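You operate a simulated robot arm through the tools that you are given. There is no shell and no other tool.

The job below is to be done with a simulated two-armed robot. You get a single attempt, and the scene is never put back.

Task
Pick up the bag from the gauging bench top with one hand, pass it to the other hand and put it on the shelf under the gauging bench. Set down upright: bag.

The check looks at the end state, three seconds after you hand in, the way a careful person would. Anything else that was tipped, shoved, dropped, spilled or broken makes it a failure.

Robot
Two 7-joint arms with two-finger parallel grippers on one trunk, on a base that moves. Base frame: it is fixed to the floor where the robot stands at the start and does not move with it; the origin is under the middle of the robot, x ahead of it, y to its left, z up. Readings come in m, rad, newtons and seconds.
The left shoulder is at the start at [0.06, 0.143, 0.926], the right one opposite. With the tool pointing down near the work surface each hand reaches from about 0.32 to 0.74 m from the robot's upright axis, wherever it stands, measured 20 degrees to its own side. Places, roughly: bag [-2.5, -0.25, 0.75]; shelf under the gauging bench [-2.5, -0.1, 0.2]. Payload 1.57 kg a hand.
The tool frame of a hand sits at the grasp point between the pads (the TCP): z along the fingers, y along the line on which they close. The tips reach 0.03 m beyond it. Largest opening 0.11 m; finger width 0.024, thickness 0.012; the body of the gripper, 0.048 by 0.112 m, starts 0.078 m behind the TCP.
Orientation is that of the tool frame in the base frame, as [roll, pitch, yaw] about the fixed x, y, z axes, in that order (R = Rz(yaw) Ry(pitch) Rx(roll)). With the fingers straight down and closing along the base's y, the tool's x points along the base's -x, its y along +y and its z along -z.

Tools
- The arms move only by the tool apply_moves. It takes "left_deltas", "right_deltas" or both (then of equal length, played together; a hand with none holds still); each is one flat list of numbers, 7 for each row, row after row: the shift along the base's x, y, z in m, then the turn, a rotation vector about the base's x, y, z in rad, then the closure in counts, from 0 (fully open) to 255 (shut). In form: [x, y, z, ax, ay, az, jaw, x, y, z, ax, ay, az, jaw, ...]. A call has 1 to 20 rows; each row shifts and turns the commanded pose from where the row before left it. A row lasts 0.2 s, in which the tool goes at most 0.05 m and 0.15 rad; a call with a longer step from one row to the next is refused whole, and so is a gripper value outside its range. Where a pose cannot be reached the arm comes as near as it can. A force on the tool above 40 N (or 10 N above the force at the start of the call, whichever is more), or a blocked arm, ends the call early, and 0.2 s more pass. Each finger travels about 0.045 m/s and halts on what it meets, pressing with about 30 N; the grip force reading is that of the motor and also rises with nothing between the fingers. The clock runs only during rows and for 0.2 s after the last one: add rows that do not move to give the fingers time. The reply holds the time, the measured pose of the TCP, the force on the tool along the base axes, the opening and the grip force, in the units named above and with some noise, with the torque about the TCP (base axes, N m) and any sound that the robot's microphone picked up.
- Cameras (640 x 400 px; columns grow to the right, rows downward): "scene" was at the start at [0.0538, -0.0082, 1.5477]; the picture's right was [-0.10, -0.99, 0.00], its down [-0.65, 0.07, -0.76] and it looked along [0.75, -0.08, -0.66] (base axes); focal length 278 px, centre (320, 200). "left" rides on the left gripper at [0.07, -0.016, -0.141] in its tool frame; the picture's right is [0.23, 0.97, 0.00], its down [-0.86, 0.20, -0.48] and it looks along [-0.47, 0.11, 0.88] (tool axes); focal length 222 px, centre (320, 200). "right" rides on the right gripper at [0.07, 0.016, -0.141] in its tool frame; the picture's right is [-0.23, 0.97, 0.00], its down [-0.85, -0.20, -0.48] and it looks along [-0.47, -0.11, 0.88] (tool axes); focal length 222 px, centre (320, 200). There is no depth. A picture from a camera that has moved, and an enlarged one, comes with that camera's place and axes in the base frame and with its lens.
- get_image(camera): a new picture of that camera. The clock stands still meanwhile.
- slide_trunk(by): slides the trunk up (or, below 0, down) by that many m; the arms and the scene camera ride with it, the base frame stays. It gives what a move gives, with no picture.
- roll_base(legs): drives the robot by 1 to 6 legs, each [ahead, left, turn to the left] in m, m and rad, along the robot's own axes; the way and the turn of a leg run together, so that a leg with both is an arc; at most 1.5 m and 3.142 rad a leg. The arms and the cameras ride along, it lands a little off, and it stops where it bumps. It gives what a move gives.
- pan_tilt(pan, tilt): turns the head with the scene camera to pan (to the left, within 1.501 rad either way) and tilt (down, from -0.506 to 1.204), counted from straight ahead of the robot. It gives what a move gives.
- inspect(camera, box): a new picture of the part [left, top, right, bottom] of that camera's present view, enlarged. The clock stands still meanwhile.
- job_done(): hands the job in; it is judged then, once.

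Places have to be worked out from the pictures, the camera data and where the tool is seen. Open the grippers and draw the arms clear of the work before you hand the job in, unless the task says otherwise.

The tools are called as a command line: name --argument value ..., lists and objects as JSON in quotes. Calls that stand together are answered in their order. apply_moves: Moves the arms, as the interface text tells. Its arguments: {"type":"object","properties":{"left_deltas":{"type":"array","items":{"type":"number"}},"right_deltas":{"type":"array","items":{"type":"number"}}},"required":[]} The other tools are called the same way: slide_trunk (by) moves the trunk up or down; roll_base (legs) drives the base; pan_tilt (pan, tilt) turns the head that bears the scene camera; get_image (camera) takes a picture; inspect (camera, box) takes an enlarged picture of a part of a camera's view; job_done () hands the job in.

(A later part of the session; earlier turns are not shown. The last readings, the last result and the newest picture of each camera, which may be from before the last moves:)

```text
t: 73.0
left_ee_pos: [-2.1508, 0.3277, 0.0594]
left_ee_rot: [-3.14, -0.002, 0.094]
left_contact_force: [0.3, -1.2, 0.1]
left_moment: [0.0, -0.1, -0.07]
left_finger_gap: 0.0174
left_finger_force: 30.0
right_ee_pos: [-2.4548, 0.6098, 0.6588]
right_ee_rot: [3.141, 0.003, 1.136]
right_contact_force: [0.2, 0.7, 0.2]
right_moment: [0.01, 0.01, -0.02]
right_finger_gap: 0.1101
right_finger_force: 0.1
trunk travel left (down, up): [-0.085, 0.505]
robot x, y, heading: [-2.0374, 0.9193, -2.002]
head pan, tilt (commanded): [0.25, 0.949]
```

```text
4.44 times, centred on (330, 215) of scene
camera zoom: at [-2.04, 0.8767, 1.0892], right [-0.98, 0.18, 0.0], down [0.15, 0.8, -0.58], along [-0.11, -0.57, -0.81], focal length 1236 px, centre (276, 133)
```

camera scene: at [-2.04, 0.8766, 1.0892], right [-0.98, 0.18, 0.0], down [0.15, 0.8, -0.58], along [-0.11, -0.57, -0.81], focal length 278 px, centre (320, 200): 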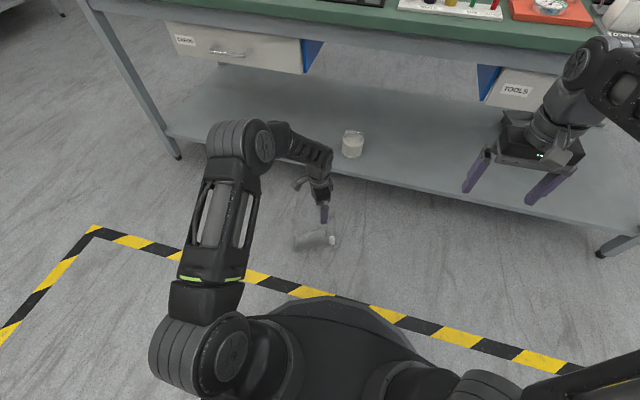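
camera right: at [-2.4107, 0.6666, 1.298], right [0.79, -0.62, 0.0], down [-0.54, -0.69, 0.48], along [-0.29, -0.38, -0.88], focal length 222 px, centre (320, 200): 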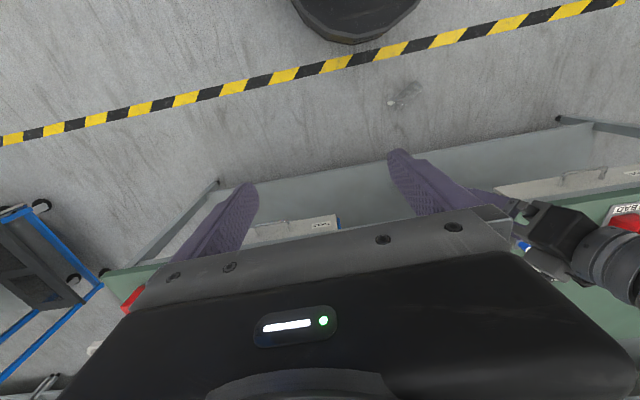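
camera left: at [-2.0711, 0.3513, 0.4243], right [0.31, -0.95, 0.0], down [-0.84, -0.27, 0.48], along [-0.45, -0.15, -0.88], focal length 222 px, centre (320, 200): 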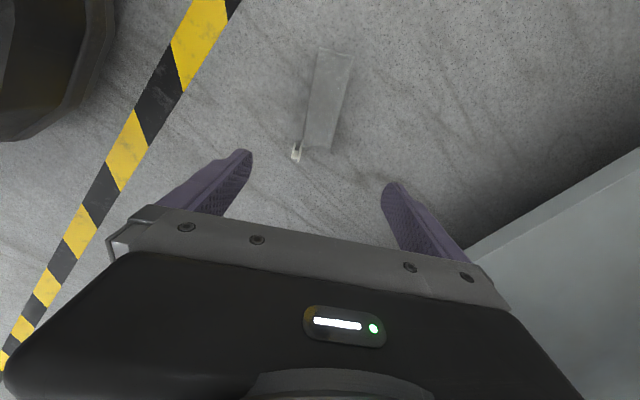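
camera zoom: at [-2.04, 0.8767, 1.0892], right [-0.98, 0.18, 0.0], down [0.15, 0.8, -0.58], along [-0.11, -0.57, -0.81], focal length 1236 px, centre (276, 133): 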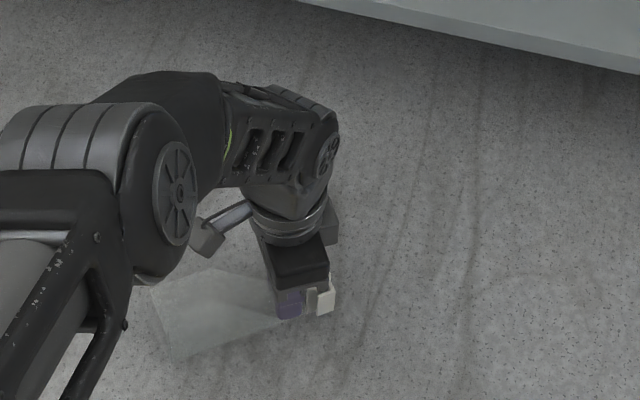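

The top film is now pinched firmly (30 N at 0.017 m), the body below it keeping its box shape. I lift slowly and watch whether the bag follows.

apply_moves --left_deltas '[0, 0, 0.01, 0, 0, 0, 240, 0, 0, 0.01, 0, 0, 0, 240, 0, 0, 0.015, 0, 0, 0, 240, 0, 0, 0.015, 0, 0, 0, 240, 0, 0, 0.02, 0, 0, 0, 240, 0, 0, 0.02, 0, 0, 0, 240, 0, 0, 0.02, 0, 0, 0, 240, 0, 0, 0, 0, 0, 0, 240, 0, 0, 0, 0, 0, 0, 240]'

get_image --camera "left"

inspect --camera "scene" --box '[250, 150, 410, 270]'

```text
t: 75.0
left_ee_pos: [-2.1502, 0.3279, 0.1694]
left_ee_rot: [-3.141, -0.002, 0.095]
left_contact_force: [-0.3, -0.6, -0.3]
left_moment: [0.0, 0.0, 0.02]
left_finger_gap: 0.0159
left_finger_force: 30.2
right_ee_pos: [-2.4566, 0.6095, 0.658]
right_ee_rot: [-3.141, 0.002, 1.137]
right_contact_force: [0.1, -0.7, 0.2]
right_moment: [-0.01, 0.01, -0.02]
right_finger_gap: 0.1101
right_finger_force: 0.0
trunk travel left (down, up): [-0.085, 0.505]
robot x, y, heading: [-2.0404, 0.916, -2.006]
head pan, tilt (commanded): [0.25, 0.949]
```

```text
taken
camera left: at [-2.0817, 0.3523, 0.3117], right [0.32, -0.95, 0.0], down [-0.83, -0.28, 0.48], along [-0.45, -0.15, -0.88], focal length 222 px, centre (320, 200)
```

left: 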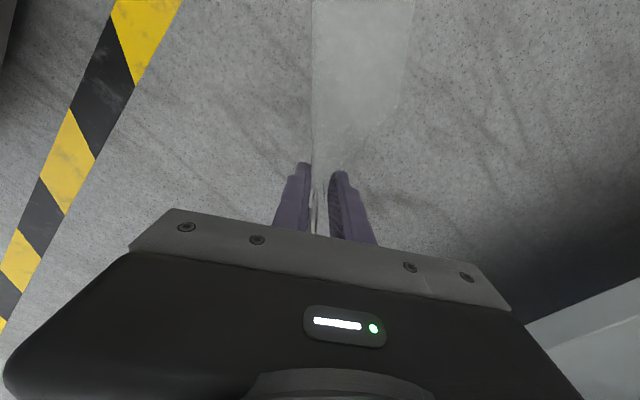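

```text
3.33 times, centred on (330, 210) of scene
camera zoom: at [-2.04, 0.8766, 1.0892], right [-0.98, 0.18, 0.0], down [0.15, 0.8, -0.58], along [-0.11, -0.57, -0.81], focal length 927 px, centre (287, 167)
```

zoom: 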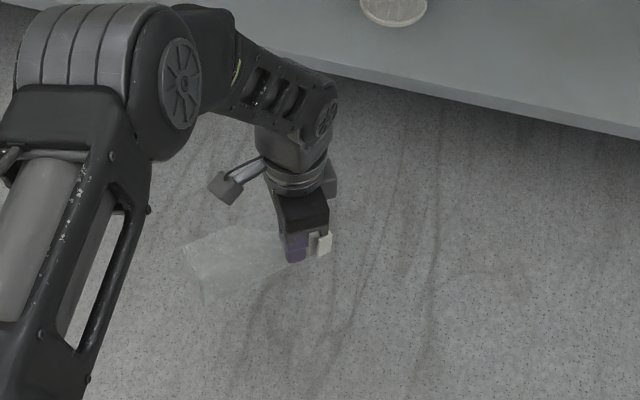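

The bag is lifted and stays fixed in the pinch. I now pitch the left hand slowly about the closing axis so the bag's bottom swings down, first about 46°, rising slightly.

apply_moves --left_deltas '[0, 0, 0.005, -0.0038, 0.0398, 0, 240, 0, 0, 0.005, -0.0075, 0.0796, 0, 240, 0, 0, 0.005, -0.0094, 0.0996, 0, 240, 0, 0, 0.005, -0.0094, 0.0996, 0, 240, 0, 0, 0.005, -0.0094, 0.0996, 0, 240, 0, 0, 0.005, -0.0094, 0.0996, 0, 240, 0, 0, 0.005, -0.0094, 0.0996, 0, 240, 0, 0, 0.005, -0.0094, 0.0996, 0, 240, 0, 0, 0.005, -0.0075, 0.0796, 0, 240, 0, 0, 0, 0, 0, 0, 240]'

get_image --camera "left"

inspect --camera "scene" --box '[230, 130, 422, 270]'

```text
t: 77.2
left_ee_pos: [-2.149, 0.3257, 0.2146]
left_ee_rot: [3.141, 0.801, 0.091]
left_contact_force: [0.5, -0.3, -0.7]
left_moment: [0.01, 0.03, 0.01]
left_finger_gap: 0.0159
left_finger_force: 30.2
right_ee_pos: [-2.4553, 0.6103, 0.6576]
right_ee_rot: [-3.14, 0.002, 1.137]
right_contact_force: [0.3, 0.0, 0.5]
right_moment: [0.0, 0.01, 0.01]
right_finger_gap: 0.1099
right_finger_force: 0.2
trunk travel left (down, up): [-0.085, 0.505]
robot x, y, heading: [-2.0389, 0.9202, -2.004]
head pan, tilt (commanded): [0.25, 0.949]
```

```text
taken
camera left: at [-2.0017, 0.3578, 0.2627], right [0.25, -0.95, -0.16], down [-0.23, -0.22, 0.95], along [-0.94, -0.2, -0.28], focal length 222 px, centre (320, 200)
```

left: 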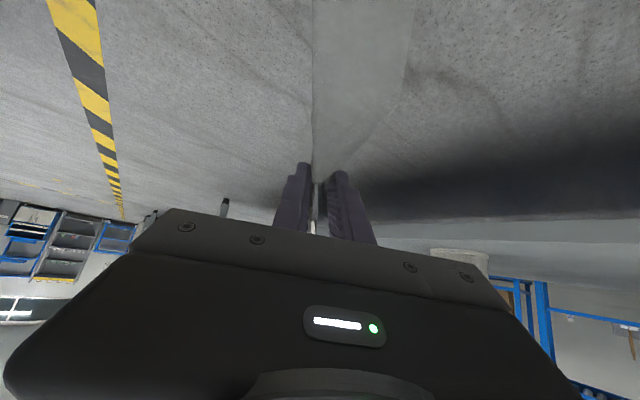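

```text
2.86 times, centred on (326, 200) of scene
camera zoom: at [-2.0399, 0.8766, 1.0892], right [-0.98, 0.18, 0.0], down [0.15, 0.8, -0.58], along [-0.11, -0.57, -0.81], focal length 794 px, centre (303, 200)
```

zoom: 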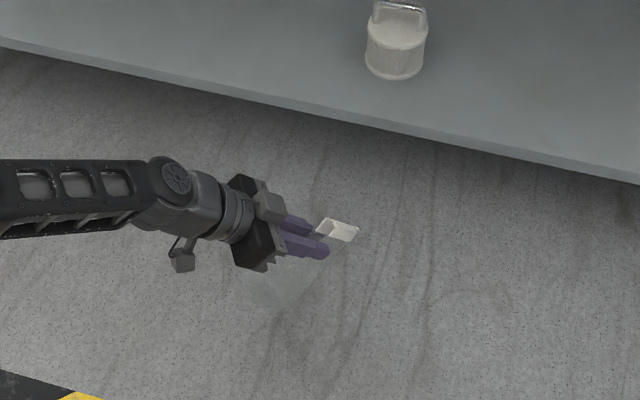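

The pinch holds through 46° of pitch. I continue the remaining ~44° at the same pace.

apply_moves --left_deltas '[0, 0, 0.005, -0.0075, 0.0796, 0, 240, 0, 0, 0.005, -0.0094, 0.0996, 0, 240, 0, 0, 0.005, -0.0094, 0.0996, 0, 240, 0, 0, 0.005, -0.0094, 0.0996, 0, 240, 0, 0, 0.005, -0.0094, 0.0996, 0, 240, 0, 0, 0.005, -0.0094, 0.0996, 0, 240, 0, 0, 0.005, -0.0094, 0.0996, 0, 240, 0, 0, 0.005, -0.0075, 0.0796, 0, 240, 0, 0, 0, 0, 0, 0, 240]'

get_image --camera "left"

get_image --camera "scene"

inspect --camera "scene" --box '[230, 130, 422, 270]'

```text
t: 79.2
left_ee_pos: [-2.1485, 0.3251, 0.2547]
left_ee_rot: [3.059, 1.561, 0.011]
left_contact_force: [0.3, -0.3, 0.1]
left_moment: [0.02, -0.03, 0.05]
left_finger_gap: 0.0158
left_finger_force: 30.5
right_ee_pos: [-2.4553, 0.6094, 0.658]
right_ee_rot: [-3.141, 0.002, 1.136]
right_contact_force: [0.0, 0.5, -0.2]
right_moment: [0.02, -0.01, 0.0]
right_finger_gap: 0.1099
right_finger_force: 0.1
trunk travel left (down, up): [-0.085, 0.505]
robot x, y, heading: [-2.039, 0.9233, -2.003]
head pan, tilt (commanded): [0.25, 0.949]
```

```text
taken
camera left: at [-2.0103, 0.3575, 0.1862], right [0.09, -0.97, -0.23], down [0.49, -0.15, 0.86], along [-0.87, -0.19, 0.46], focal length 222 px, centre (320, 200)
```

left: 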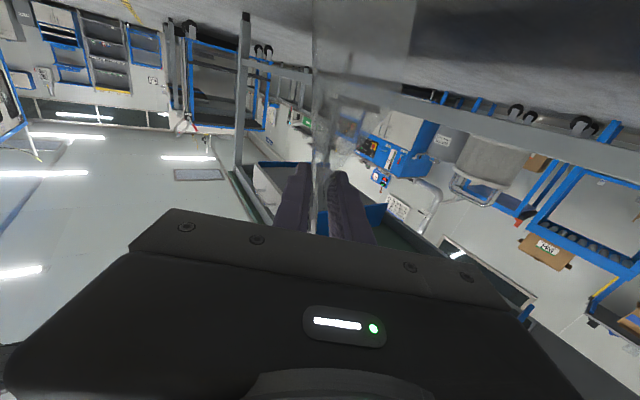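

```text
taken
camera scene: at [-2.0399, 0.8766, 1.0892], right [-0.98, 0.18, 0.0], down [0.15, 0.8, -0.58], along [-0.11, -0.57, -0.81], focal length 278 px, centre (320, 200)
```

scene: 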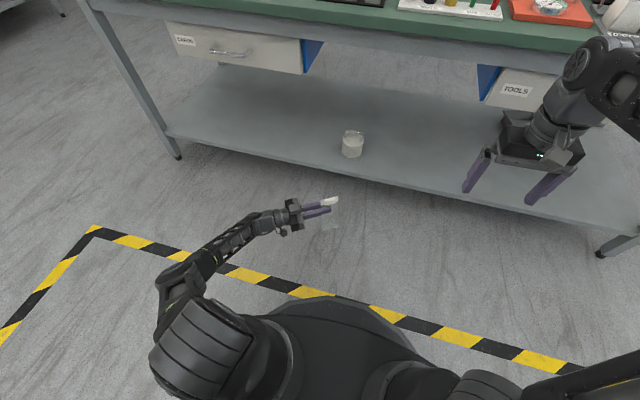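

```text
2.86 times, centred on (326, 200) of scene
camera zoom: at [-2.0399, 0.8766, 1.0892], right [-0.98, 0.18, 0.0], down [0.15, 0.8, -0.58], along [-0.11, -0.57, -0.81], focal length 794 px, centre (303, 200)
```

zoom: 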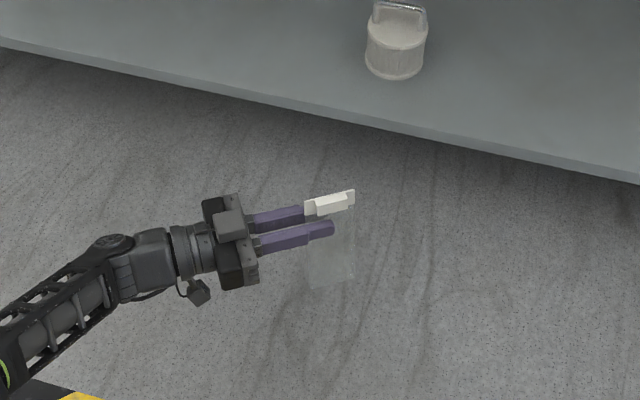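

The bag now hangs upright in the left pinch, clip on top. I raise it and bring it toward the midline (about 0.5 m ahead), turning the left hand slowly until it points straight to the right; first half, then a check.

apply_moves --left_deltas '[0, 0, 0.01, 0, 0, 0, 240, -0.003, 0.006, 0.02, 0, 0, -0.02, 240, -0.0073, 0.013, 0.0195, 0, 0, -0.04, 240, -0.0073, 0.013, 0.0195, 0, 0, -0.05, 240, -0.0073, 0.013, 0.0195, 0, 0, -0.05, 240, -0.0073, 0.013, 0.0195, 0, 0, -0.05, 240, -0.004, 0.006, 0.01, 0, 0, -0.03, 240, 0, 0, 0, 0, 0, 0, 240]'

get_image --camera "scene"

get_image --camera "left"

get_image --camera "right"

```text
t: 81.0
left_ee_pos: [-2.1856, 0.3898, 0.3722]
left_ee_rot: [3.102, 1.56, -0.185]
left_contact_force: [0.1, -0.1, 1.5]
left_moment: [0.0, -0.02, 0.03]
left_finger_gap: 0.0156
left_finger_force: 30.0
right_ee_pos: [-2.4557, 0.6096, 0.6583]
right_ee_rot: [-3.142, 0.002, 1.136]
right_contact_force: [-0.6, 0.5, -0.7]
right_moment: [0.02, -0.04, -0.01]
right_finger_gap: 0.1101
right_finger_force: 0.1
trunk travel left (down, up): [-0.085, 0.505]
robot x, y, heading: [-2.0396, 0.919, -2.003]
head pan, tilt (commanded): [0.25, 0.949]
```

```text
taken
camera scene: at [-2.0399, 0.8766, 1.0892], right [-0.98, 0.18, 0.0], down [0.15, 0.8, -0.58], along [-0.11, -0.57, -0.81], focal length 278 px, centre (320, 200)
```

scene: 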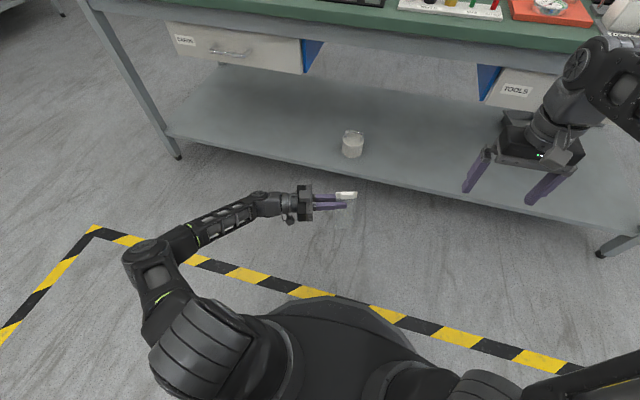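

```text
taken
camera left: at [-2.0429, 0.3872, 0.3047], right [-0.14, -0.96, -0.23], down [0.44, -0.27, 0.86], along [-0.89, 0.02, 0.46], focal length 222 px, centre (320, 200)
```

left: 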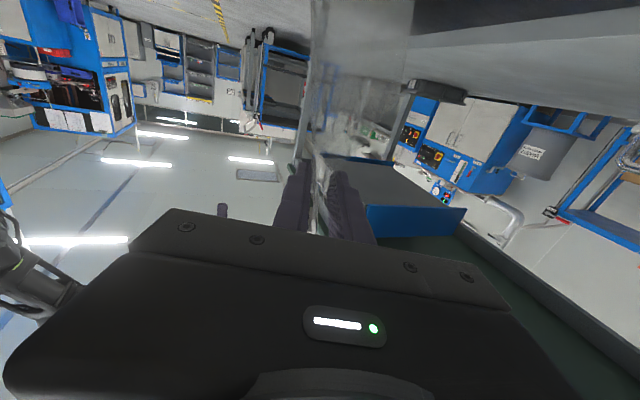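

```text
taken
camera right: at [-2.4106, 0.6666, 0.798], right [0.79, -0.62, 0.0], down [-0.54, -0.69, 0.48], along [-0.29, -0.38, -0.88], focal length 222 px, centre (320, 200)
```

right: 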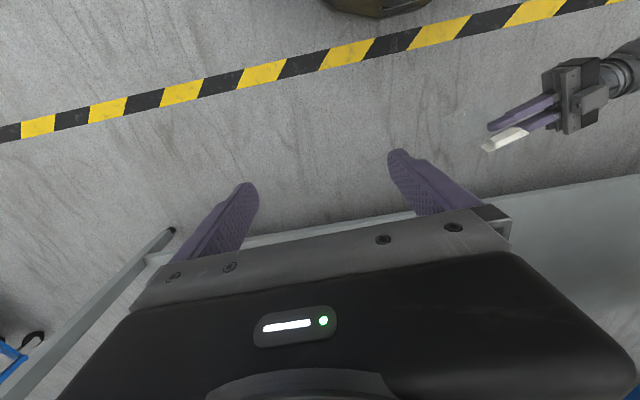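

The pinch holds well (gap steady at 0.0156 m). I finish the approach to the handover position with the rest of the turn.

apply_moves --left_deltas '[-0.003, 0.005, 0.007, 0, 0, -0.025, 240, -0.006, 0.0109, 0.013, 0, 0, -0.047, 240, -0.006, 0.0109, 0.013, 0, 0, -0.047, 240, -0.006, 0.0109, 0.013, 0, 0, -0.047, 240, -0.006, 0.0109, 0.013, 0, 0, -0.047, 240, -0.006, 0.0109, 0.013, 0, 0, -0.047, 240, -0.003, 0.0056, 0.006, 0, 0, -0.025, 240, 0, 0, 0, 0, 0, 0, 240]'

pan_tilt --pan 0 --tilt 0.9

get_image --camera "scene"

inspect --camera "scene" --box '[230, 150, 410, 290]'

inspect --camera "right" --box '[420, 40, 640, 200]'

```text
t: 82.8
left_ee_pos: [-2.2224, 0.455, 0.4502]
left_ee_rot: [3.102, 1.561, -0.472]
left_contact_force: [-0.2, 0.4, 0.2]
left_moment: [0.02, -0.02, -0.02]
left_finger_gap: 0.0156
left_finger_force: 29.9
right_ee_pos: [-2.4553, 0.6106, 0.6591]
right_ee_rot: [3.142, 0.001, 1.136]
right_contact_force: [-0.3, -0.2, -0.2]
right_moment: [0.02, 0.03, 0.0]
right_finger_gap: 0.1098
right_finger_force: 0.1
trunk travel left (down, up): [-0.085, 0.505]
robot x, y, heading: [-2.0377, 0.9213, -2.007]
head pan, tilt (commanded): [0.25, 0.949]
```

```text
t: 83.6
left_ee_pos: [-2.2211, 0.4558, 0.4497]
left_ee_rot: [3.097, 1.558, -0.472]
left_contact_force: [0.3, -0.5, 0.4]
left_moment: [-0.01, -0.03, -0.04]
left_finger_gap: 0.0155
left_finger_force: 29.7
right_ee_pos: [-2.4557, 0.6098, 0.6585]
right_ee_rot: [3.141, 0.003, 1.136]
right_contact_force: [0.4, 0.0, 0.6]
right_moment: [-0.01, -0.02, -0.01]
right_finger_gap: 0.1101
right_finger_force: 0.1
trunk travel left (down, up): [-0.085, 0.505]
robot x, y, heading: [-2.0372, 0.9241, -2.003]
head pan, tilt (commanded): [0.0, 0.901]
```

```text
taken
camera scene: at [-2.0583, 0.8796, 1.0928], right [-0.91, 0.42, 0.0], down [0.33, 0.71, -0.62], along [-0.26, -0.56, -0.78], focal length 278 px, centre (320, 200)
```

scene: 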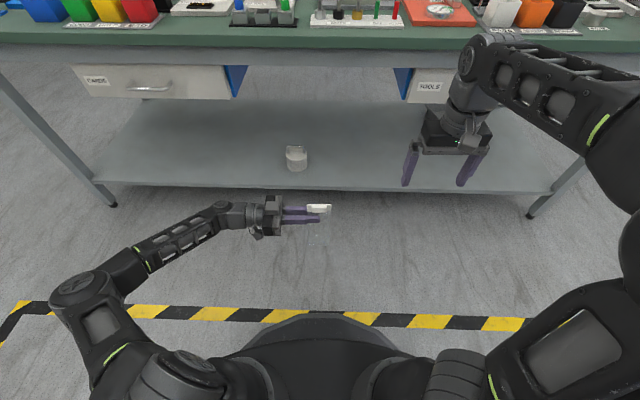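

```text
2.86 times, centred on (320, 220) of scene
camera zoom: at [-2.0583, 0.8796, 1.0928], right [-0.91, 0.42, 0.0], down [0.33, 0.71, -0.62], along [-0.26, -0.56, -0.78], focal length 794 px, centre (320, 143)
```

zoom: 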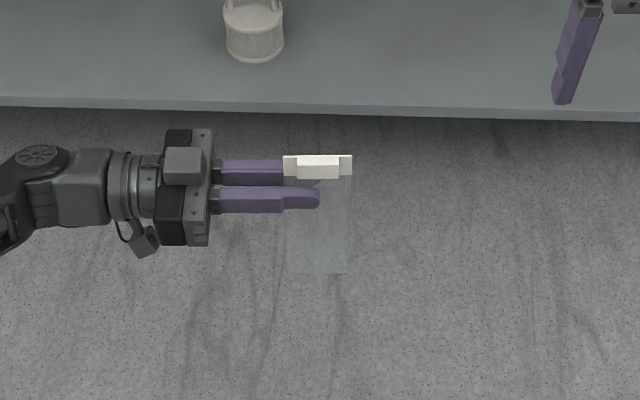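

```text
2.50 times, centred on (530, 120) of right
camera zoom: at [-2.4106, 0.6666, 0.798], right [0.79, -0.62, 0.0], down [-0.54, -0.69, 0.48], along [-0.29, -0.38, -0.88], focal length 555 px, centre (-205, 400)
```

zoom: 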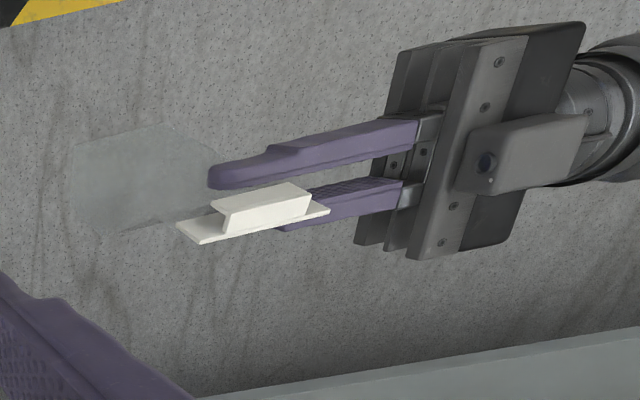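

The bag hangs upright in the left pinch near the midline, left fingertips reaching about the middle of its width. I now turn the right hand (well to the right, about 0.2 m off) to point left: first the yaw.

apply_moves --right_deltas '[0, 0, 0, 0, 0, 0.1435, 0, 0, 0, 0, 0, 0, 0.1435, 0, 0, 0, 0, 0, 0, 0.1435, 0, 0, 0, 0, 0, 0, 0.1435, 0, 0, 0, 0, 0, 0, 0.1435, 0, 0, 0, 0, 0, 0, 0.1435, 0, 0, 0, 0, 0, 0, 0.1435, 0, 0, 0, 0, 0, 0, 0.1435, 0, 0, 0, 0, 0, 0, 0.1435, 0, 0, 0, 0, 0, 0, 0.1435, 0, 0, 0, 0, 0, 0, 0.143, 0, 0, 0, 0, 0, 0, 0, 0]'

get_image --camera "scene"

```text
t: 86.2
left_ee_pos: [-2.2198, 0.455, 0.4506]
left_ee_rot: [3.098, 1.56, -0.474]
left_contact_force: [-1.1, 0.4, -0.2]
left_moment: [0.01, 0.02, 0.01]
left_finger_gap: 0.0151
left_finger_force: 30.3
right_ee_pos: [-2.4551, 0.6115, 0.6579]
right_ee_rot: [3.14, 0.001, 2.715]
right_contact_force: [0.2, -0.4, -1.2]
right_moment: [-0.01, -0.02, 0.0]
right_finger_gap: 0.1102
right_finger_force: 0.1
trunk travel left (down, up): [-0.085, 0.505]
robot x, y, heading: [-2.0393, 0.9199, -2.007]
head pan, tilt (commanded): [0.0, 0.901]
```

```text
taken
camera scene: at [-2.0584, 0.8796, 1.0928], right [-0.91, 0.42, 0.0], down [0.33, 0.71, -0.62], along [-0.26, -0.56, -0.78], focal length 278 px, centre (320, 200)
```

scene: 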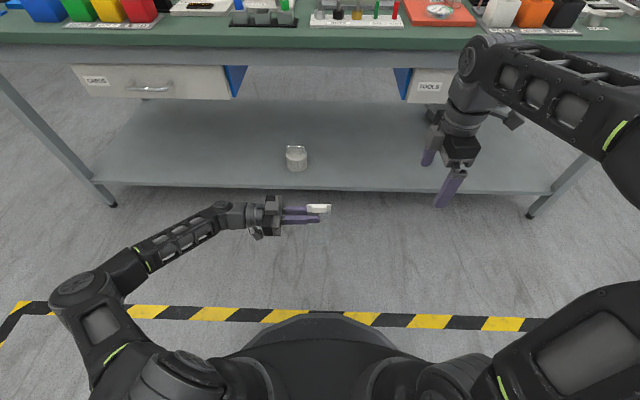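

The yaw is done and the left grip is steady. Now the right hand pitches up to point left while coming down to the bag's pinch height.

apply_moves --right_deltas '[0.0007, -0.005, -0.019, -0.0592, -0.13, 0, 0, 0.0007, -0.005, -0.019, -0.0592, -0.13, 0, 0, 0.0007, -0.005, -0.019, -0.0592, -0.13, 0, 0, 0.0007, -0.005, -0.019, -0.0592, -0.13, 0, 0, 0.0007, -0.005, -0.019, -0.0592, -0.13, 0, 0, 0.0007, -0.005, -0.019, -0.0592, -0.13, 0, 0, 0.0007, -0.005, -0.019, -0.0592, -0.13, 0, 0, 0.0007, -0.005, -0.019, -0.0592, -0.13, 0, 0, 0.0007, -0.005, -0.019, -0.0592, -0.13, 0, 0, 0.0007, -0.005, -0.019, -0.0592, -0.13, 0, 0, 0.0007, -0.005, -0.019, -0.0592, -0.13, 0, 0, 0, 0, 0, 0, 0, 0, 0]'

get_image --camera "scene"

get_image --camera "right"

```text
t: 88.8
left_ee_pos: [-2.2221, 0.4555, 0.4494]
left_ee_rot: [3.094, 1.561, -0.477]
left_contact_force: [0.5, 0.7, -0.2]
left_moment: [-0.03, 0.0, 0.0]
left_finger_gap: 0.0151
left_finger_force: 29.9
right_ee_pos: [-2.4476, 0.5563, 0.4562]
right_ee_rot: [3.112, 1.523, 2.684]
right_contact_force: [0.3, -0.1, -0.7]
right_moment: [-0.02, 0.01, -0.01]
right_finger_gap: 0.11
right_finger_force: 0.1
right hand out of reach, approached as far as the arm can: row 11
trunk travel left (down, up): [-0.085, 0.505]
robot x, y, heading: [-2.0389, 0.9232, -2.006]
head pan, tilt (commanded): [0.0, 0.901]
```

```text
taken
camera scene: at [-2.0584, 0.8797, 1.0928], right [-0.91, 0.42, 0.0], down [0.33, 0.71, -0.62], along [-0.26, -0.56, -0.78], focal length 278 px, centre (320, 200)
```

scene: 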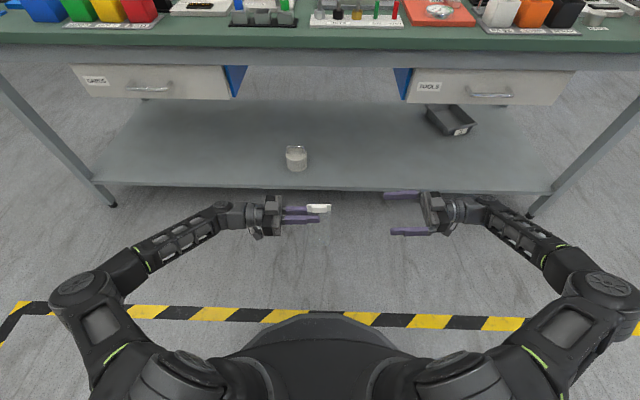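

```text
taken
camera right: at [-2.5722, 0.6307, 0.3918], right [0.41, 0.88, 0.23], down [-0.48, 0.0, 0.88], along [0.77, -0.47, 0.42], focal length 222 px, centre (320, 200)
```

right: 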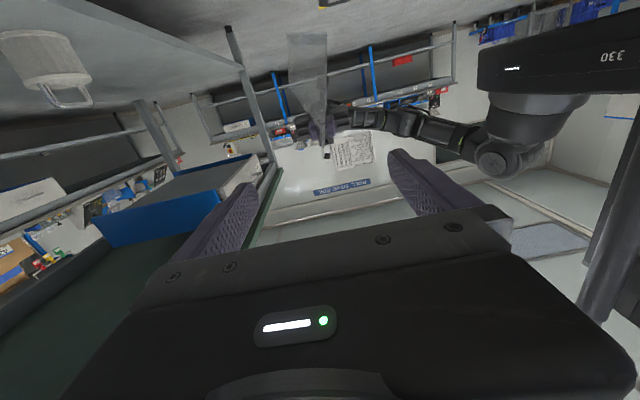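

Right hand points left, aligned with the bag's pinch line within ~2 mm. I slide it 0.18 m toward the bag with open fingers, stopping with its tips ≈4 mm short of the left fingertips.

apply_moves --right_deltas '[0.0208, -0.0095, -0.0012, 0, 0, 0, 0, 0.0208, -0.0095, -0.0012, 0, 0, 0, 0, 0.0208, -0.0095, -0.0012, 0, 0, 0, 0, 0.0208, -0.0095, -0.0012, 0, 0, 0, 0, 0.0208, -0.0095, -0.0012, 0, 0, 0, 0, 0.0208, -0.0095, -0.0012, 0, 0, 0, 0, 0.0155, -0.007, -0.0008, 0, 0, 0, 0, 0, 0, 0, 0, 0, 0, 0]'

inspect --camera "scene" --box '[250, 150, 410, 270]'

get_image --camera "right"

get_image --camera "left"

```text
t: 90.6
left_ee_pos: [-2.2214, 0.4564, 0.4497]
left_ee_rot: [3.1, 1.56, -0.471]
left_contact_force: [-0.1, -0.1, -0.2]
left_moment: [-0.01, -0.01, -0.01]
left_finger_gap: 0.0148
left_finger_force: 30.0
right_ee_pos: [-2.3068, 0.4916, 0.4496]
right_ee_rot: [0.553, 1.57, 0.128]
right_contact_force: [0.0, 0.2, -0.5]
right_moment: [0.02, -0.02, 0.0]
right_finger_gap: 0.11
right_finger_force: 0.1
trunk travel left (down, up): [-0.085, 0.505]
robot x, y, heading: [-2.0385, 0.9207, -2.008]
head pan, tilt (commanded): [0.0, 0.901]
```

```text
3.33 times, centred on (330, 210) of scene
camera zoom: at [-2.0584, 0.8796, 1.0928], right [-0.91, 0.42, 0.0], down [0.33, 0.71, -0.62], along [-0.26, -0.56, -0.78], focal length 927 px, centre (287, 167)
```

zoom: 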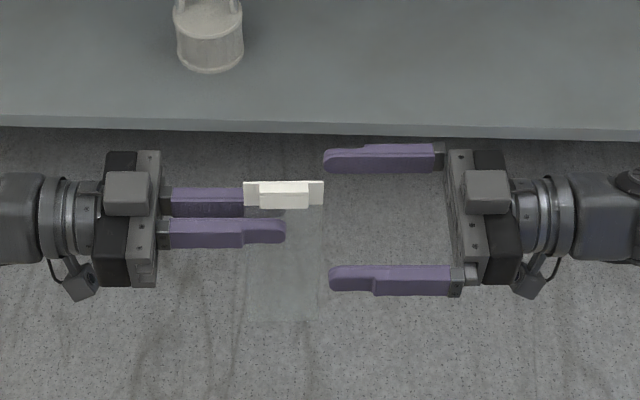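

```text
taken
camera right: at [-2.4285, 0.566, 0.3768], right [0.4, 0.89, 0.23], down [-0.52, 0.02, 0.85], along [0.75, -0.46, 0.47], focal length 222 px, centre (320, 200)
```

right: 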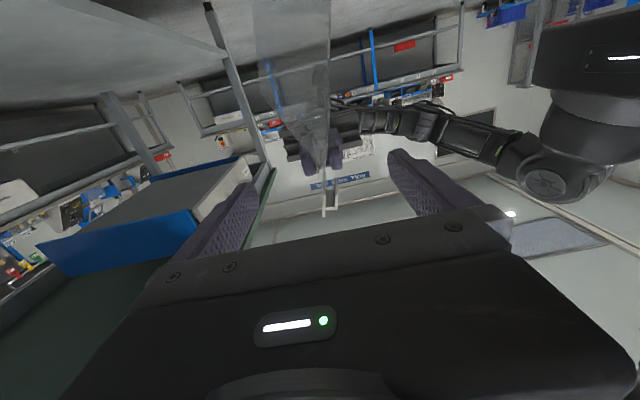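

```text
taken
camera left: at [-2.0858, 0.4128, 0.382], right [-0.4, -0.89, -0.23], down [0.34, -0.38, 0.86], along [-0.85, 0.27, 0.46], focal length 222 px, centre (320, 200)
```

left: 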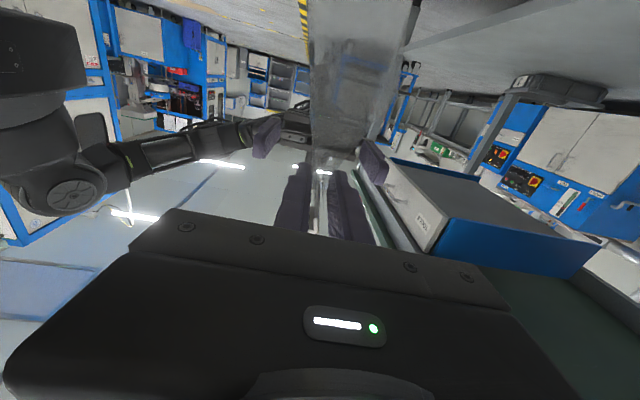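

The right fingertips are just at the bag's right edge (a little short of plan). I go the remaining 2.8 cm along the same line, then start closing.

apply_moves --right_deltas '[0.0085, -0.0038, -0.001, 0, 0, 0, 0, 0.0085, -0.0038, -0.001, 0, 0, 0, 0, 0.0083, -0.0039, 0, 0, 0, 0, 0, 0, 0, 0, 0, 0, 0, 0]'

inspect --camera "scene" --box '[270, 160, 390, 250]'

inspect --camera "right" --box '[220, 60, 420, 220]'

```text
t: 91.6
left_ee_pos: [-2.221, 0.4547, 0.4498]
left_ee_rot: [3.1, 1.561, -0.473]
left_contact_force: [-0.1, 0.2, -0.9]
left_moment: [0.01, -0.03, 0.0]
left_finger_gap: 0.0148
left_finger_force: 30.0
right_ee_pos: [-2.2819, 0.4807, 0.4467]
right_ee_rot: [0.512, 1.569, 0.086]
right_contact_force: [-0.1, 0.3, 0.4]
right_moment: [0.04, 0.02, -0.01]
right_finger_gap: 0.1099
right_finger_force: 0.1
trunk travel left (down, up): [-0.085, 0.505]
robot x, y, heading: [-2.0365, 0.9215, -2.008]
head pan, tilt (commanded): [0.0, 0.901]
```

```text
4.44 times, centred on (330, 205) of scene
camera zoom: at [-2.0584, 0.8796, 1.0928], right [-0.91, 0.42, 0.0], down [0.33, 0.71, -0.62], along [-0.26, -0.56, -0.78], focal length 1236 px, centre (276, 178)
```

zoom: 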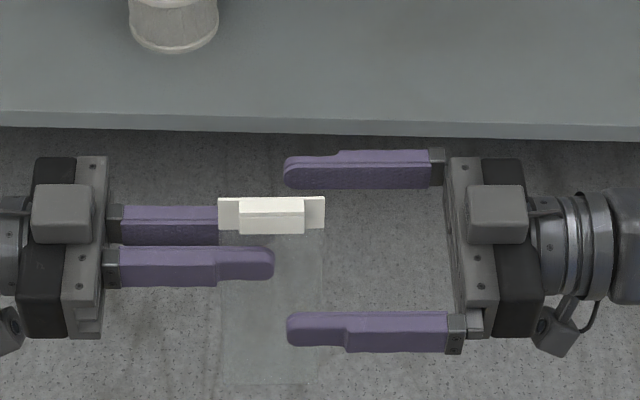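

```text
2.50 times, centred on (320, 140) of right
camera zoom: at [-2.4034, 0.5547, 0.3746], right [0.4, 0.89, 0.23], down [-0.52, 0.02, 0.85], along [0.75, -0.46, 0.47], focal length 555 px, centre (320, 350)
```

zoom: 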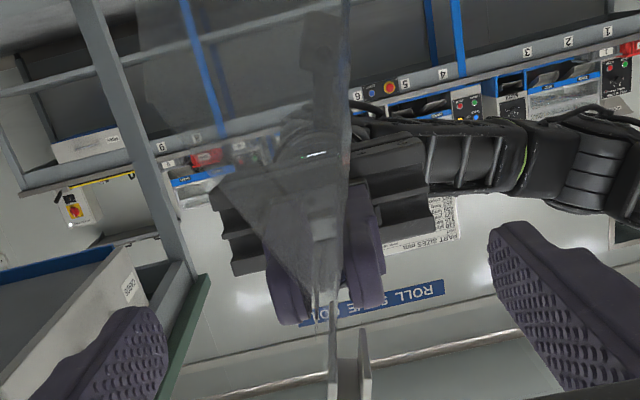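

The right fingers straddle the free right half of the bag's top, with ~6 mm between the opposing fingertips, and the bag hangs vertical. I close the right hand gradually to the same pinch.

apply_moves --right_deltas '[0, 0, 0, 0, 0, 0, 40, 0, 0, 0, 0, 0, 0, 80, 0, 0, 0, 0, 0, 0, 120, 0, 0, 0, 0, 0, 0, 150, 0, 0, 0, 0, 0, 0, 175, 0, 0, 0, 0, 0, 0, 195, 0, 0, 0, 0, 0, 0, 210, 0, 0, 0, 0, 0, 0, 225, 0, 0, 0, 0, 0, 0, 240, 0, 0, 0, 0, 0, 0, 240, 0, 0, 0, 0, 0, 0, 240]'

inspect --camera "scene" --box '[270, 160, 390, 250]'

inspect --camera "right" --box '[220, 60, 420, 220]'

```text
t: 94.0
left_ee_pos: [-2.2212, 0.4547, 0.4494]
left_ee_rot: [3.084, 1.559, -0.488]
left_contact_force: [-0.3, -2.9, 0.7]
left_moment: [-0.05, -0.01, -0.2]
left_finger_gap: 0.0147
left_finger_force: 30.2
right_ee_pos: [-2.2812, 0.4824, 0.4459]
right_ee_rot: [0.597, 1.569, 0.17]
right_contact_force: [0.7, 2.9, -1.0]
right_moment: [0.03, 0.08, 0.34]
right_finger_gap: 0.0166
right_finger_force: 29.2
trunk travel left (down, up): [-0.085, 0.505]
robot x, y, heading: [-2.0407, 0.9183, -2.005]
head pan, tilt (commanded): [0.0, 0.901]
```

```text
4.44 times, centred on (330, 205) of scene
camera zoom: at [-2.0584, 0.8796, 1.0928], right [-0.91, 0.42, 0.0], down [0.33, 0.71, -0.62], along [-0.26, -0.56, -0.78], focal length 1236 px, centre (276, 178)
```

zoom: 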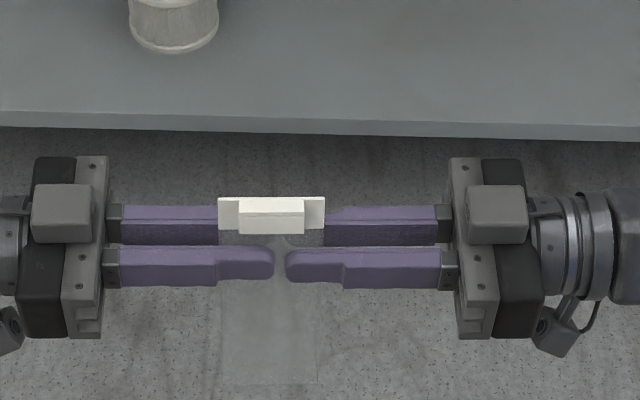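

```text
2.50 times, centred on (320, 140) of right
camera zoom: at [-2.4034, 0.5549, 0.3745], right [0.4, 0.89, 0.23], down [-0.52, 0.02, 0.85], along [0.75, -0.46, 0.47], focal length 555 px, centre (320, 350)
```

zoom: 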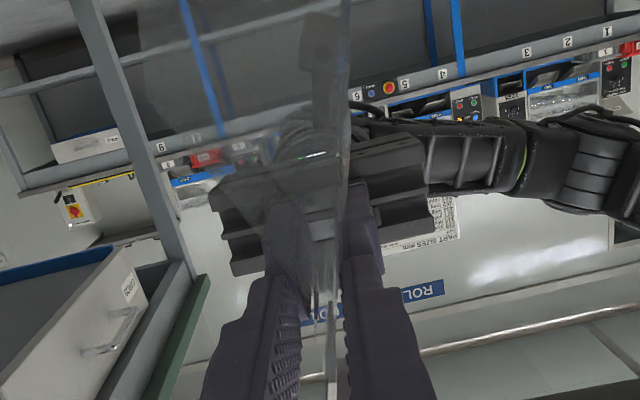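

Both hands now hold the bag (right: 29 N at 0.0166 m). I open the left hand gradually and check that the bag stays in the right pinch.

apply_moves --left_deltas '[0, 0, 0, 0, 0, 0, 225, 0, 0, 0, 0, 0, 0, 215, 0, 0, 0, 0, 0, 0, 200, 0, 0, 0, 0, 0, 0, 180, 0, 0, 0, 0, 0, 0, 150, 0, 0, 0, 0, 0, 0, 120, 0, 0, 0, 0, 0, 0, 120]'

inspect --camera "scene" --box '[270, 160, 390, 250]'

inspect --camera "right" --box '[220, 60, 420, 220]'

```text
t: 95.6
left_ee_pos: [-2.2224, 0.4558, 0.4495]
left_ee_rot: [3.1, 1.56, -0.472]
left_contact_force: [-0.1, 0.1, 0.1]
left_moment: [0.03, -0.04, -0.02]
left_finger_gap: 0.0582
left_finger_force: 0.0
right_ee_pos: [-2.283, 0.4809, 0.4462]
right_ee_rot: [0.543, 1.569, 0.114]
right_contact_force: [-0.2, -0.6, 0.0]
right_moment: [0.03, -0.01, 0.0]
right_finger_gap: 0.0158
right_finger_force: 29.8
trunk travel left (down, up): [-0.085, 0.505]
robot x, y, heading: [-2.0405, 0.923, -2.0]
head pan, tilt (commanded): [0.0, 0.901]
```

```text
4.44 times, centred on (330, 205) of scene
camera zoom: at [-2.0584, 0.8796, 1.0928], right [-0.91, 0.42, 0.0], down [0.33, 0.71, -0.62], along [-0.26, -0.56, -0.78], focal length 1236 px, centre (276, 178)
```

zoom: 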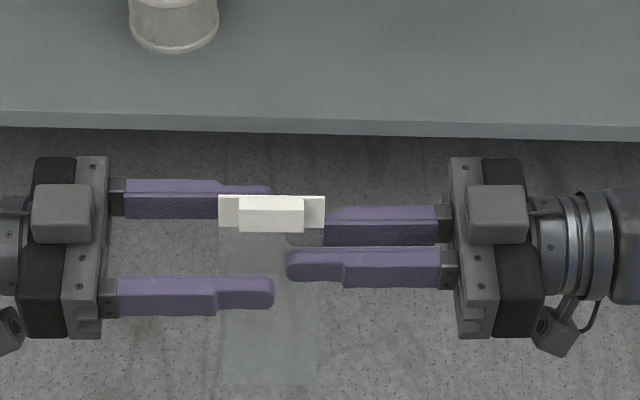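

```text
2.50 times, centred on (320, 140) of right
camera zoom: at [-2.4036, 0.5547, 0.3745], right [0.4, 0.89, 0.23], down [-0.52, 0.02, 0.85], along [0.75, -0.46, 0.47], focal length 555 px, centre (320, 350)
```

zoom: 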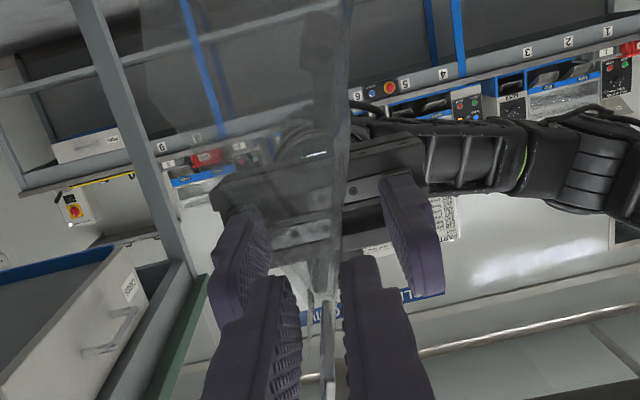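

The bag stays firmly in the right hand; the pass is done. I open the left hand fully, withdraw it to the left along its axis, then draw it back toward the robot.

apply_moves --left_deltas '[0, 0, 0, 0, 0, 0, 80, 0, 0, 0, 0, 0, 0, 40, 0, 0, 0, 0, 0, 0, 20, 0.0182, -0.0083, 0, 0, 0, 0, 20, 0.0182, -0.0083, 0, 0, 0, 0, 20, 0.0182, -0.0083, 0, 0, 0, 0, 20, 0.0182, -0.0083, 0, 0, 0, 0, 20, 0.0182, -0.0083, 0, 0, 0, 0, 20, 0.0182, -0.0083, 0, 0, 0, 0, 20, 0.0182, -0.0083, 0, 0, 0, 0, 20, 0, 0, 0, 0, 0, 0, 20]'

inspect --camera "scene" --box '[210, 130, 430, 270]'

get_image --camera "left"

```text
t: 98.0
left_ee_pos: [-2.0933, 0.3955, 0.45]
left_ee_rot: [3.129, 1.561, -0.445]
left_contact_force: [0.2, -0.3, -0.3]
left_moment: [-0.01, 0.01, 0.0]
left_finger_gap: 0.1015
left_finger_force: 0.0
right_ee_pos: [-2.2836, 0.4813, 0.446]
right_ee_rot: [0.549, 1.57, 0.122]
right_contact_force: [-0.2, 0.8, 0.5]
right_moment: [0.0, 0.01, -0.02]
right_finger_gap: 0.0155
right_finger_force: 29.8
trunk travel left (down, up): [-0.085, 0.505]
robot x, y, heading: [-2.0423, 0.9223, -2.005]
head pan, tilt (commanded): [0.0, 0.901]
```

```text
2.86 times, centred on (320, 200) of scene
camera zoom: at [-2.0584, 0.8796, 1.0928], right [-0.91, 0.42, 0.0], down [0.33, 0.71, -0.62], along [-0.26, -0.56, -0.78], focal length 794 px, centre (320, 200)
```

zoom: 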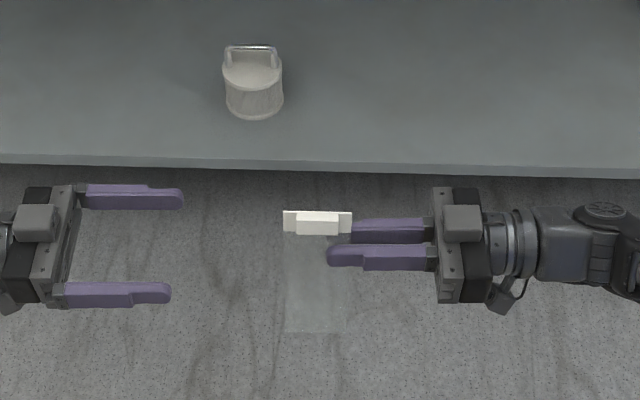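

```text
taken
camera left: at [-1.9583, 0.3533, 0.3817], right [-0.4, -0.89, -0.23], down [0.34, -0.38, 0.86], along [-0.85, 0.27, 0.46], focal length 222 px, centre (320, 200)
```

left: 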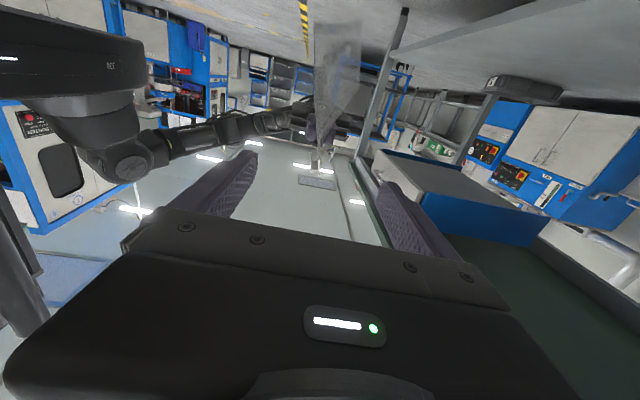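

The bag hangs from the right hand with its bottom about 0.33 m up. I check its verticality from the left hand's camera and the right one.

inspect --camera "left" --box '[280, 0, 400, 160]'

inspect --camera "right" --box '[200, 0, 440, 220]'

```text
2.50 times, centred on (340, 80) of left
camera zoom: at [-1.9583, 0.3533, 0.3817], right [-0.4, -0.89, -0.23], down [0.34, -0.38, 0.86], along [-0.85, 0.27, 0.46], focal length 555 px, centre (270, 500)
```

zoom: 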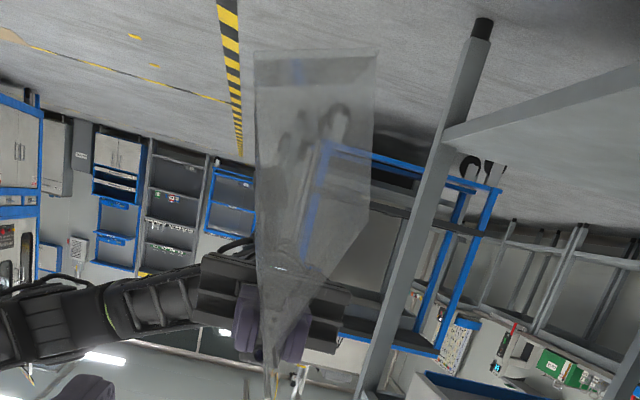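

```text
1.82 times, centred on (320, 110) of right
camera zoom: at [-2.4036, 0.5548, 0.3745], right [0.4, 0.89, 0.23], down [-0.52, 0.02, 0.85], along [0.75, -0.46, 0.47], focal length 404 px, centre (320, 364)
```

zoom: 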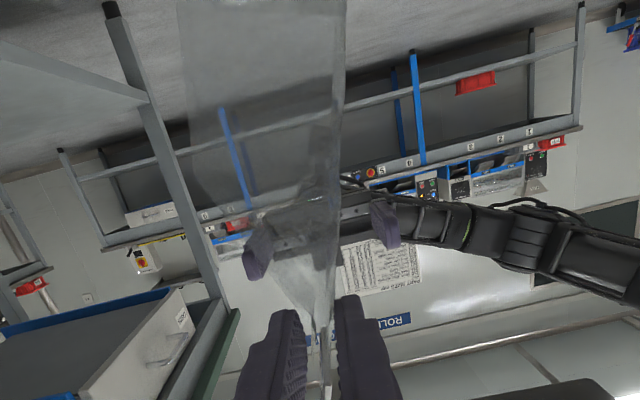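

I want to know precisely whether the bag's bottom is level, so I enlarge its lower part in the left and scene views.

inspect --camera "left" --box '[300, 10, 372, 70]'

inspect --camera "scene" --box '[296, 195, 344, 250]'

```text
6.67 times, centred on (336, 40) of left
camera zoom: at [-1.9583, 0.3533, 0.3817], right [-0.4, -0.89, -0.23], down [0.34, -0.38, 0.86], along [-0.85, 0.27, 0.46], focal length 1481 px, centre (213, 1267)
```

zoom: 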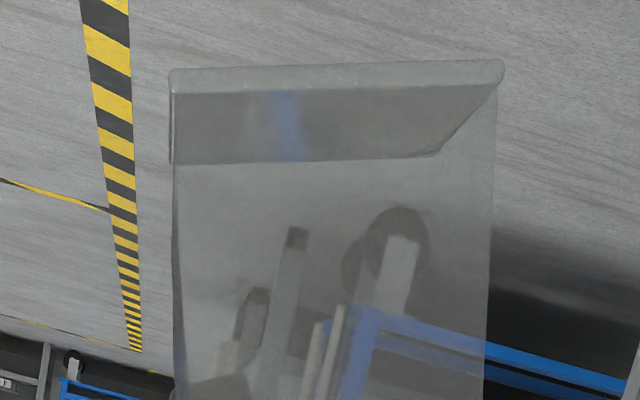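

```text
7.27 times, centred on (320, 222) of scene
camera zoom: at [-2.0584, 0.8796, 1.0928], right [-0.91, 0.42, 0.0], down [0.33, 0.71, -0.62], along [-0.26, -0.56, -0.78], focal length 2022 px, centre (320, 36)
```

zoom: 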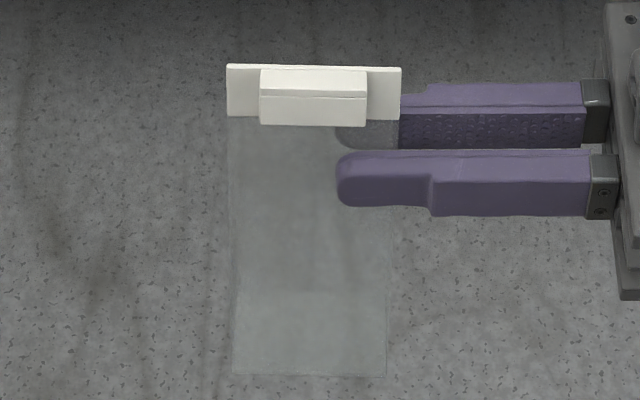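

Both views suggest the bag's bottom is tilted about 8° (bench-side edge lower, bottom swung slightly toward the robot). I correct this by rolling the right hand 0.14 rad about its own axis and look again.

apply_moves --right_deltas '[0, 0, 0, -0.0425, 0.0193, 0, 240, 0, 0, 0, -0.0425, 0.0193, 0, 240, 0, 0, 0, -0.0425, 0.0193, 0, 240, 0, 0, 0, 0, 0, 0, 240, 0, 0, 0, 0, 0, 0, 240]'

inspect --camera "left" --box '[280, 0, 400, 160]'

inspect --camera "left" --box '[300, 10, 372, 70]'

inspect --camera "scene" --box '[296, 195, 344, 250]'

```text
t: 99.2
left_ee_pos: [-2.0938, 0.3956, 0.4498]
left_ee_rot: [3.106, 1.56, -0.468]
left_contact_force: [0.0, -0.1, 0.2]
left_moment: [0.0, 0.0, -0.01]
left_finger_gap: 0.1011
left_finger_force: 0.1
right_ee_pos: [-2.2826, 0.4813, 0.4462]
right_ee_rot: [-1.561, 1.431, -1.986]
right_contact_force: [-0.1, -0.1, -0.1]
right_moment: [0.01, 0.01, 0.01]
right_finger_gap: 0.0153
right_finger_force: 29.9
trunk travel left (down, up): [-0.085, 0.505]
robot x, y, heading: [-2.0369, 0.9209, -2.006]
head pan, tilt (commanded): [0.0, 0.901]
```

```text
2.50 times, centred on (340, 80) of left
camera zoom: at [-1.9587, 0.3534, 0.3818], right [-0.4, -0.89, -0.23], down [0.34, -0.38, 0.86], along [-0.85, 0.27, 0.46], focal length 555 px, centre (270, 500)
```

zoom: 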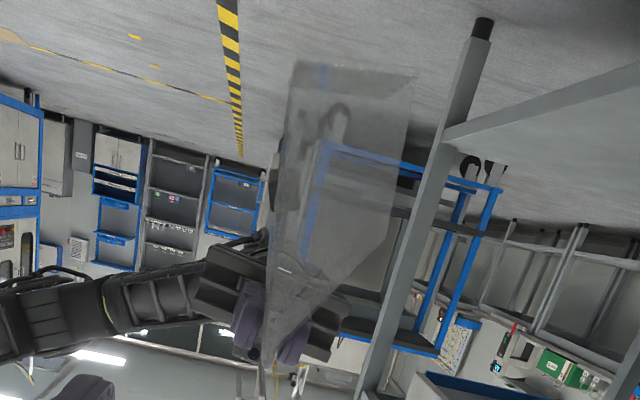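

```text
6.67 times, centred on (336, 40) of left
camera zoom: at [-1.9587, 0.3534, 0.3818], right [-0.4, -0.89, -0.23], down [0.34, -0.38, 0.86], along [-0.85, 0.27, 0.46], focal length 1481 px, centre (213, 1267)
```

zoom: 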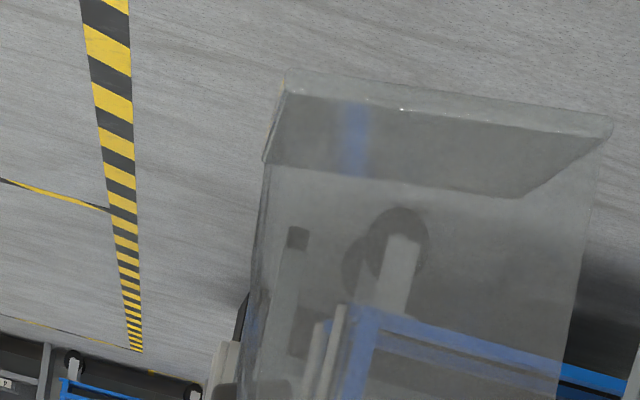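

```text
7.27 times, centred on (320, 222) of scene
camera zoom: at [-2.0584, 0.8796, 1.0928], right [-0.91, 0.42, 0.0], down [0.33, 0.71, -0.62], along [-0.26, -0.56, -0.78], focal length 2022 px, centre (320, 36)
```

zoom: 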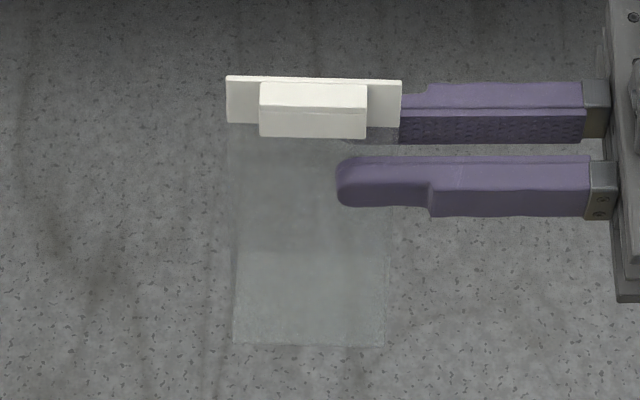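

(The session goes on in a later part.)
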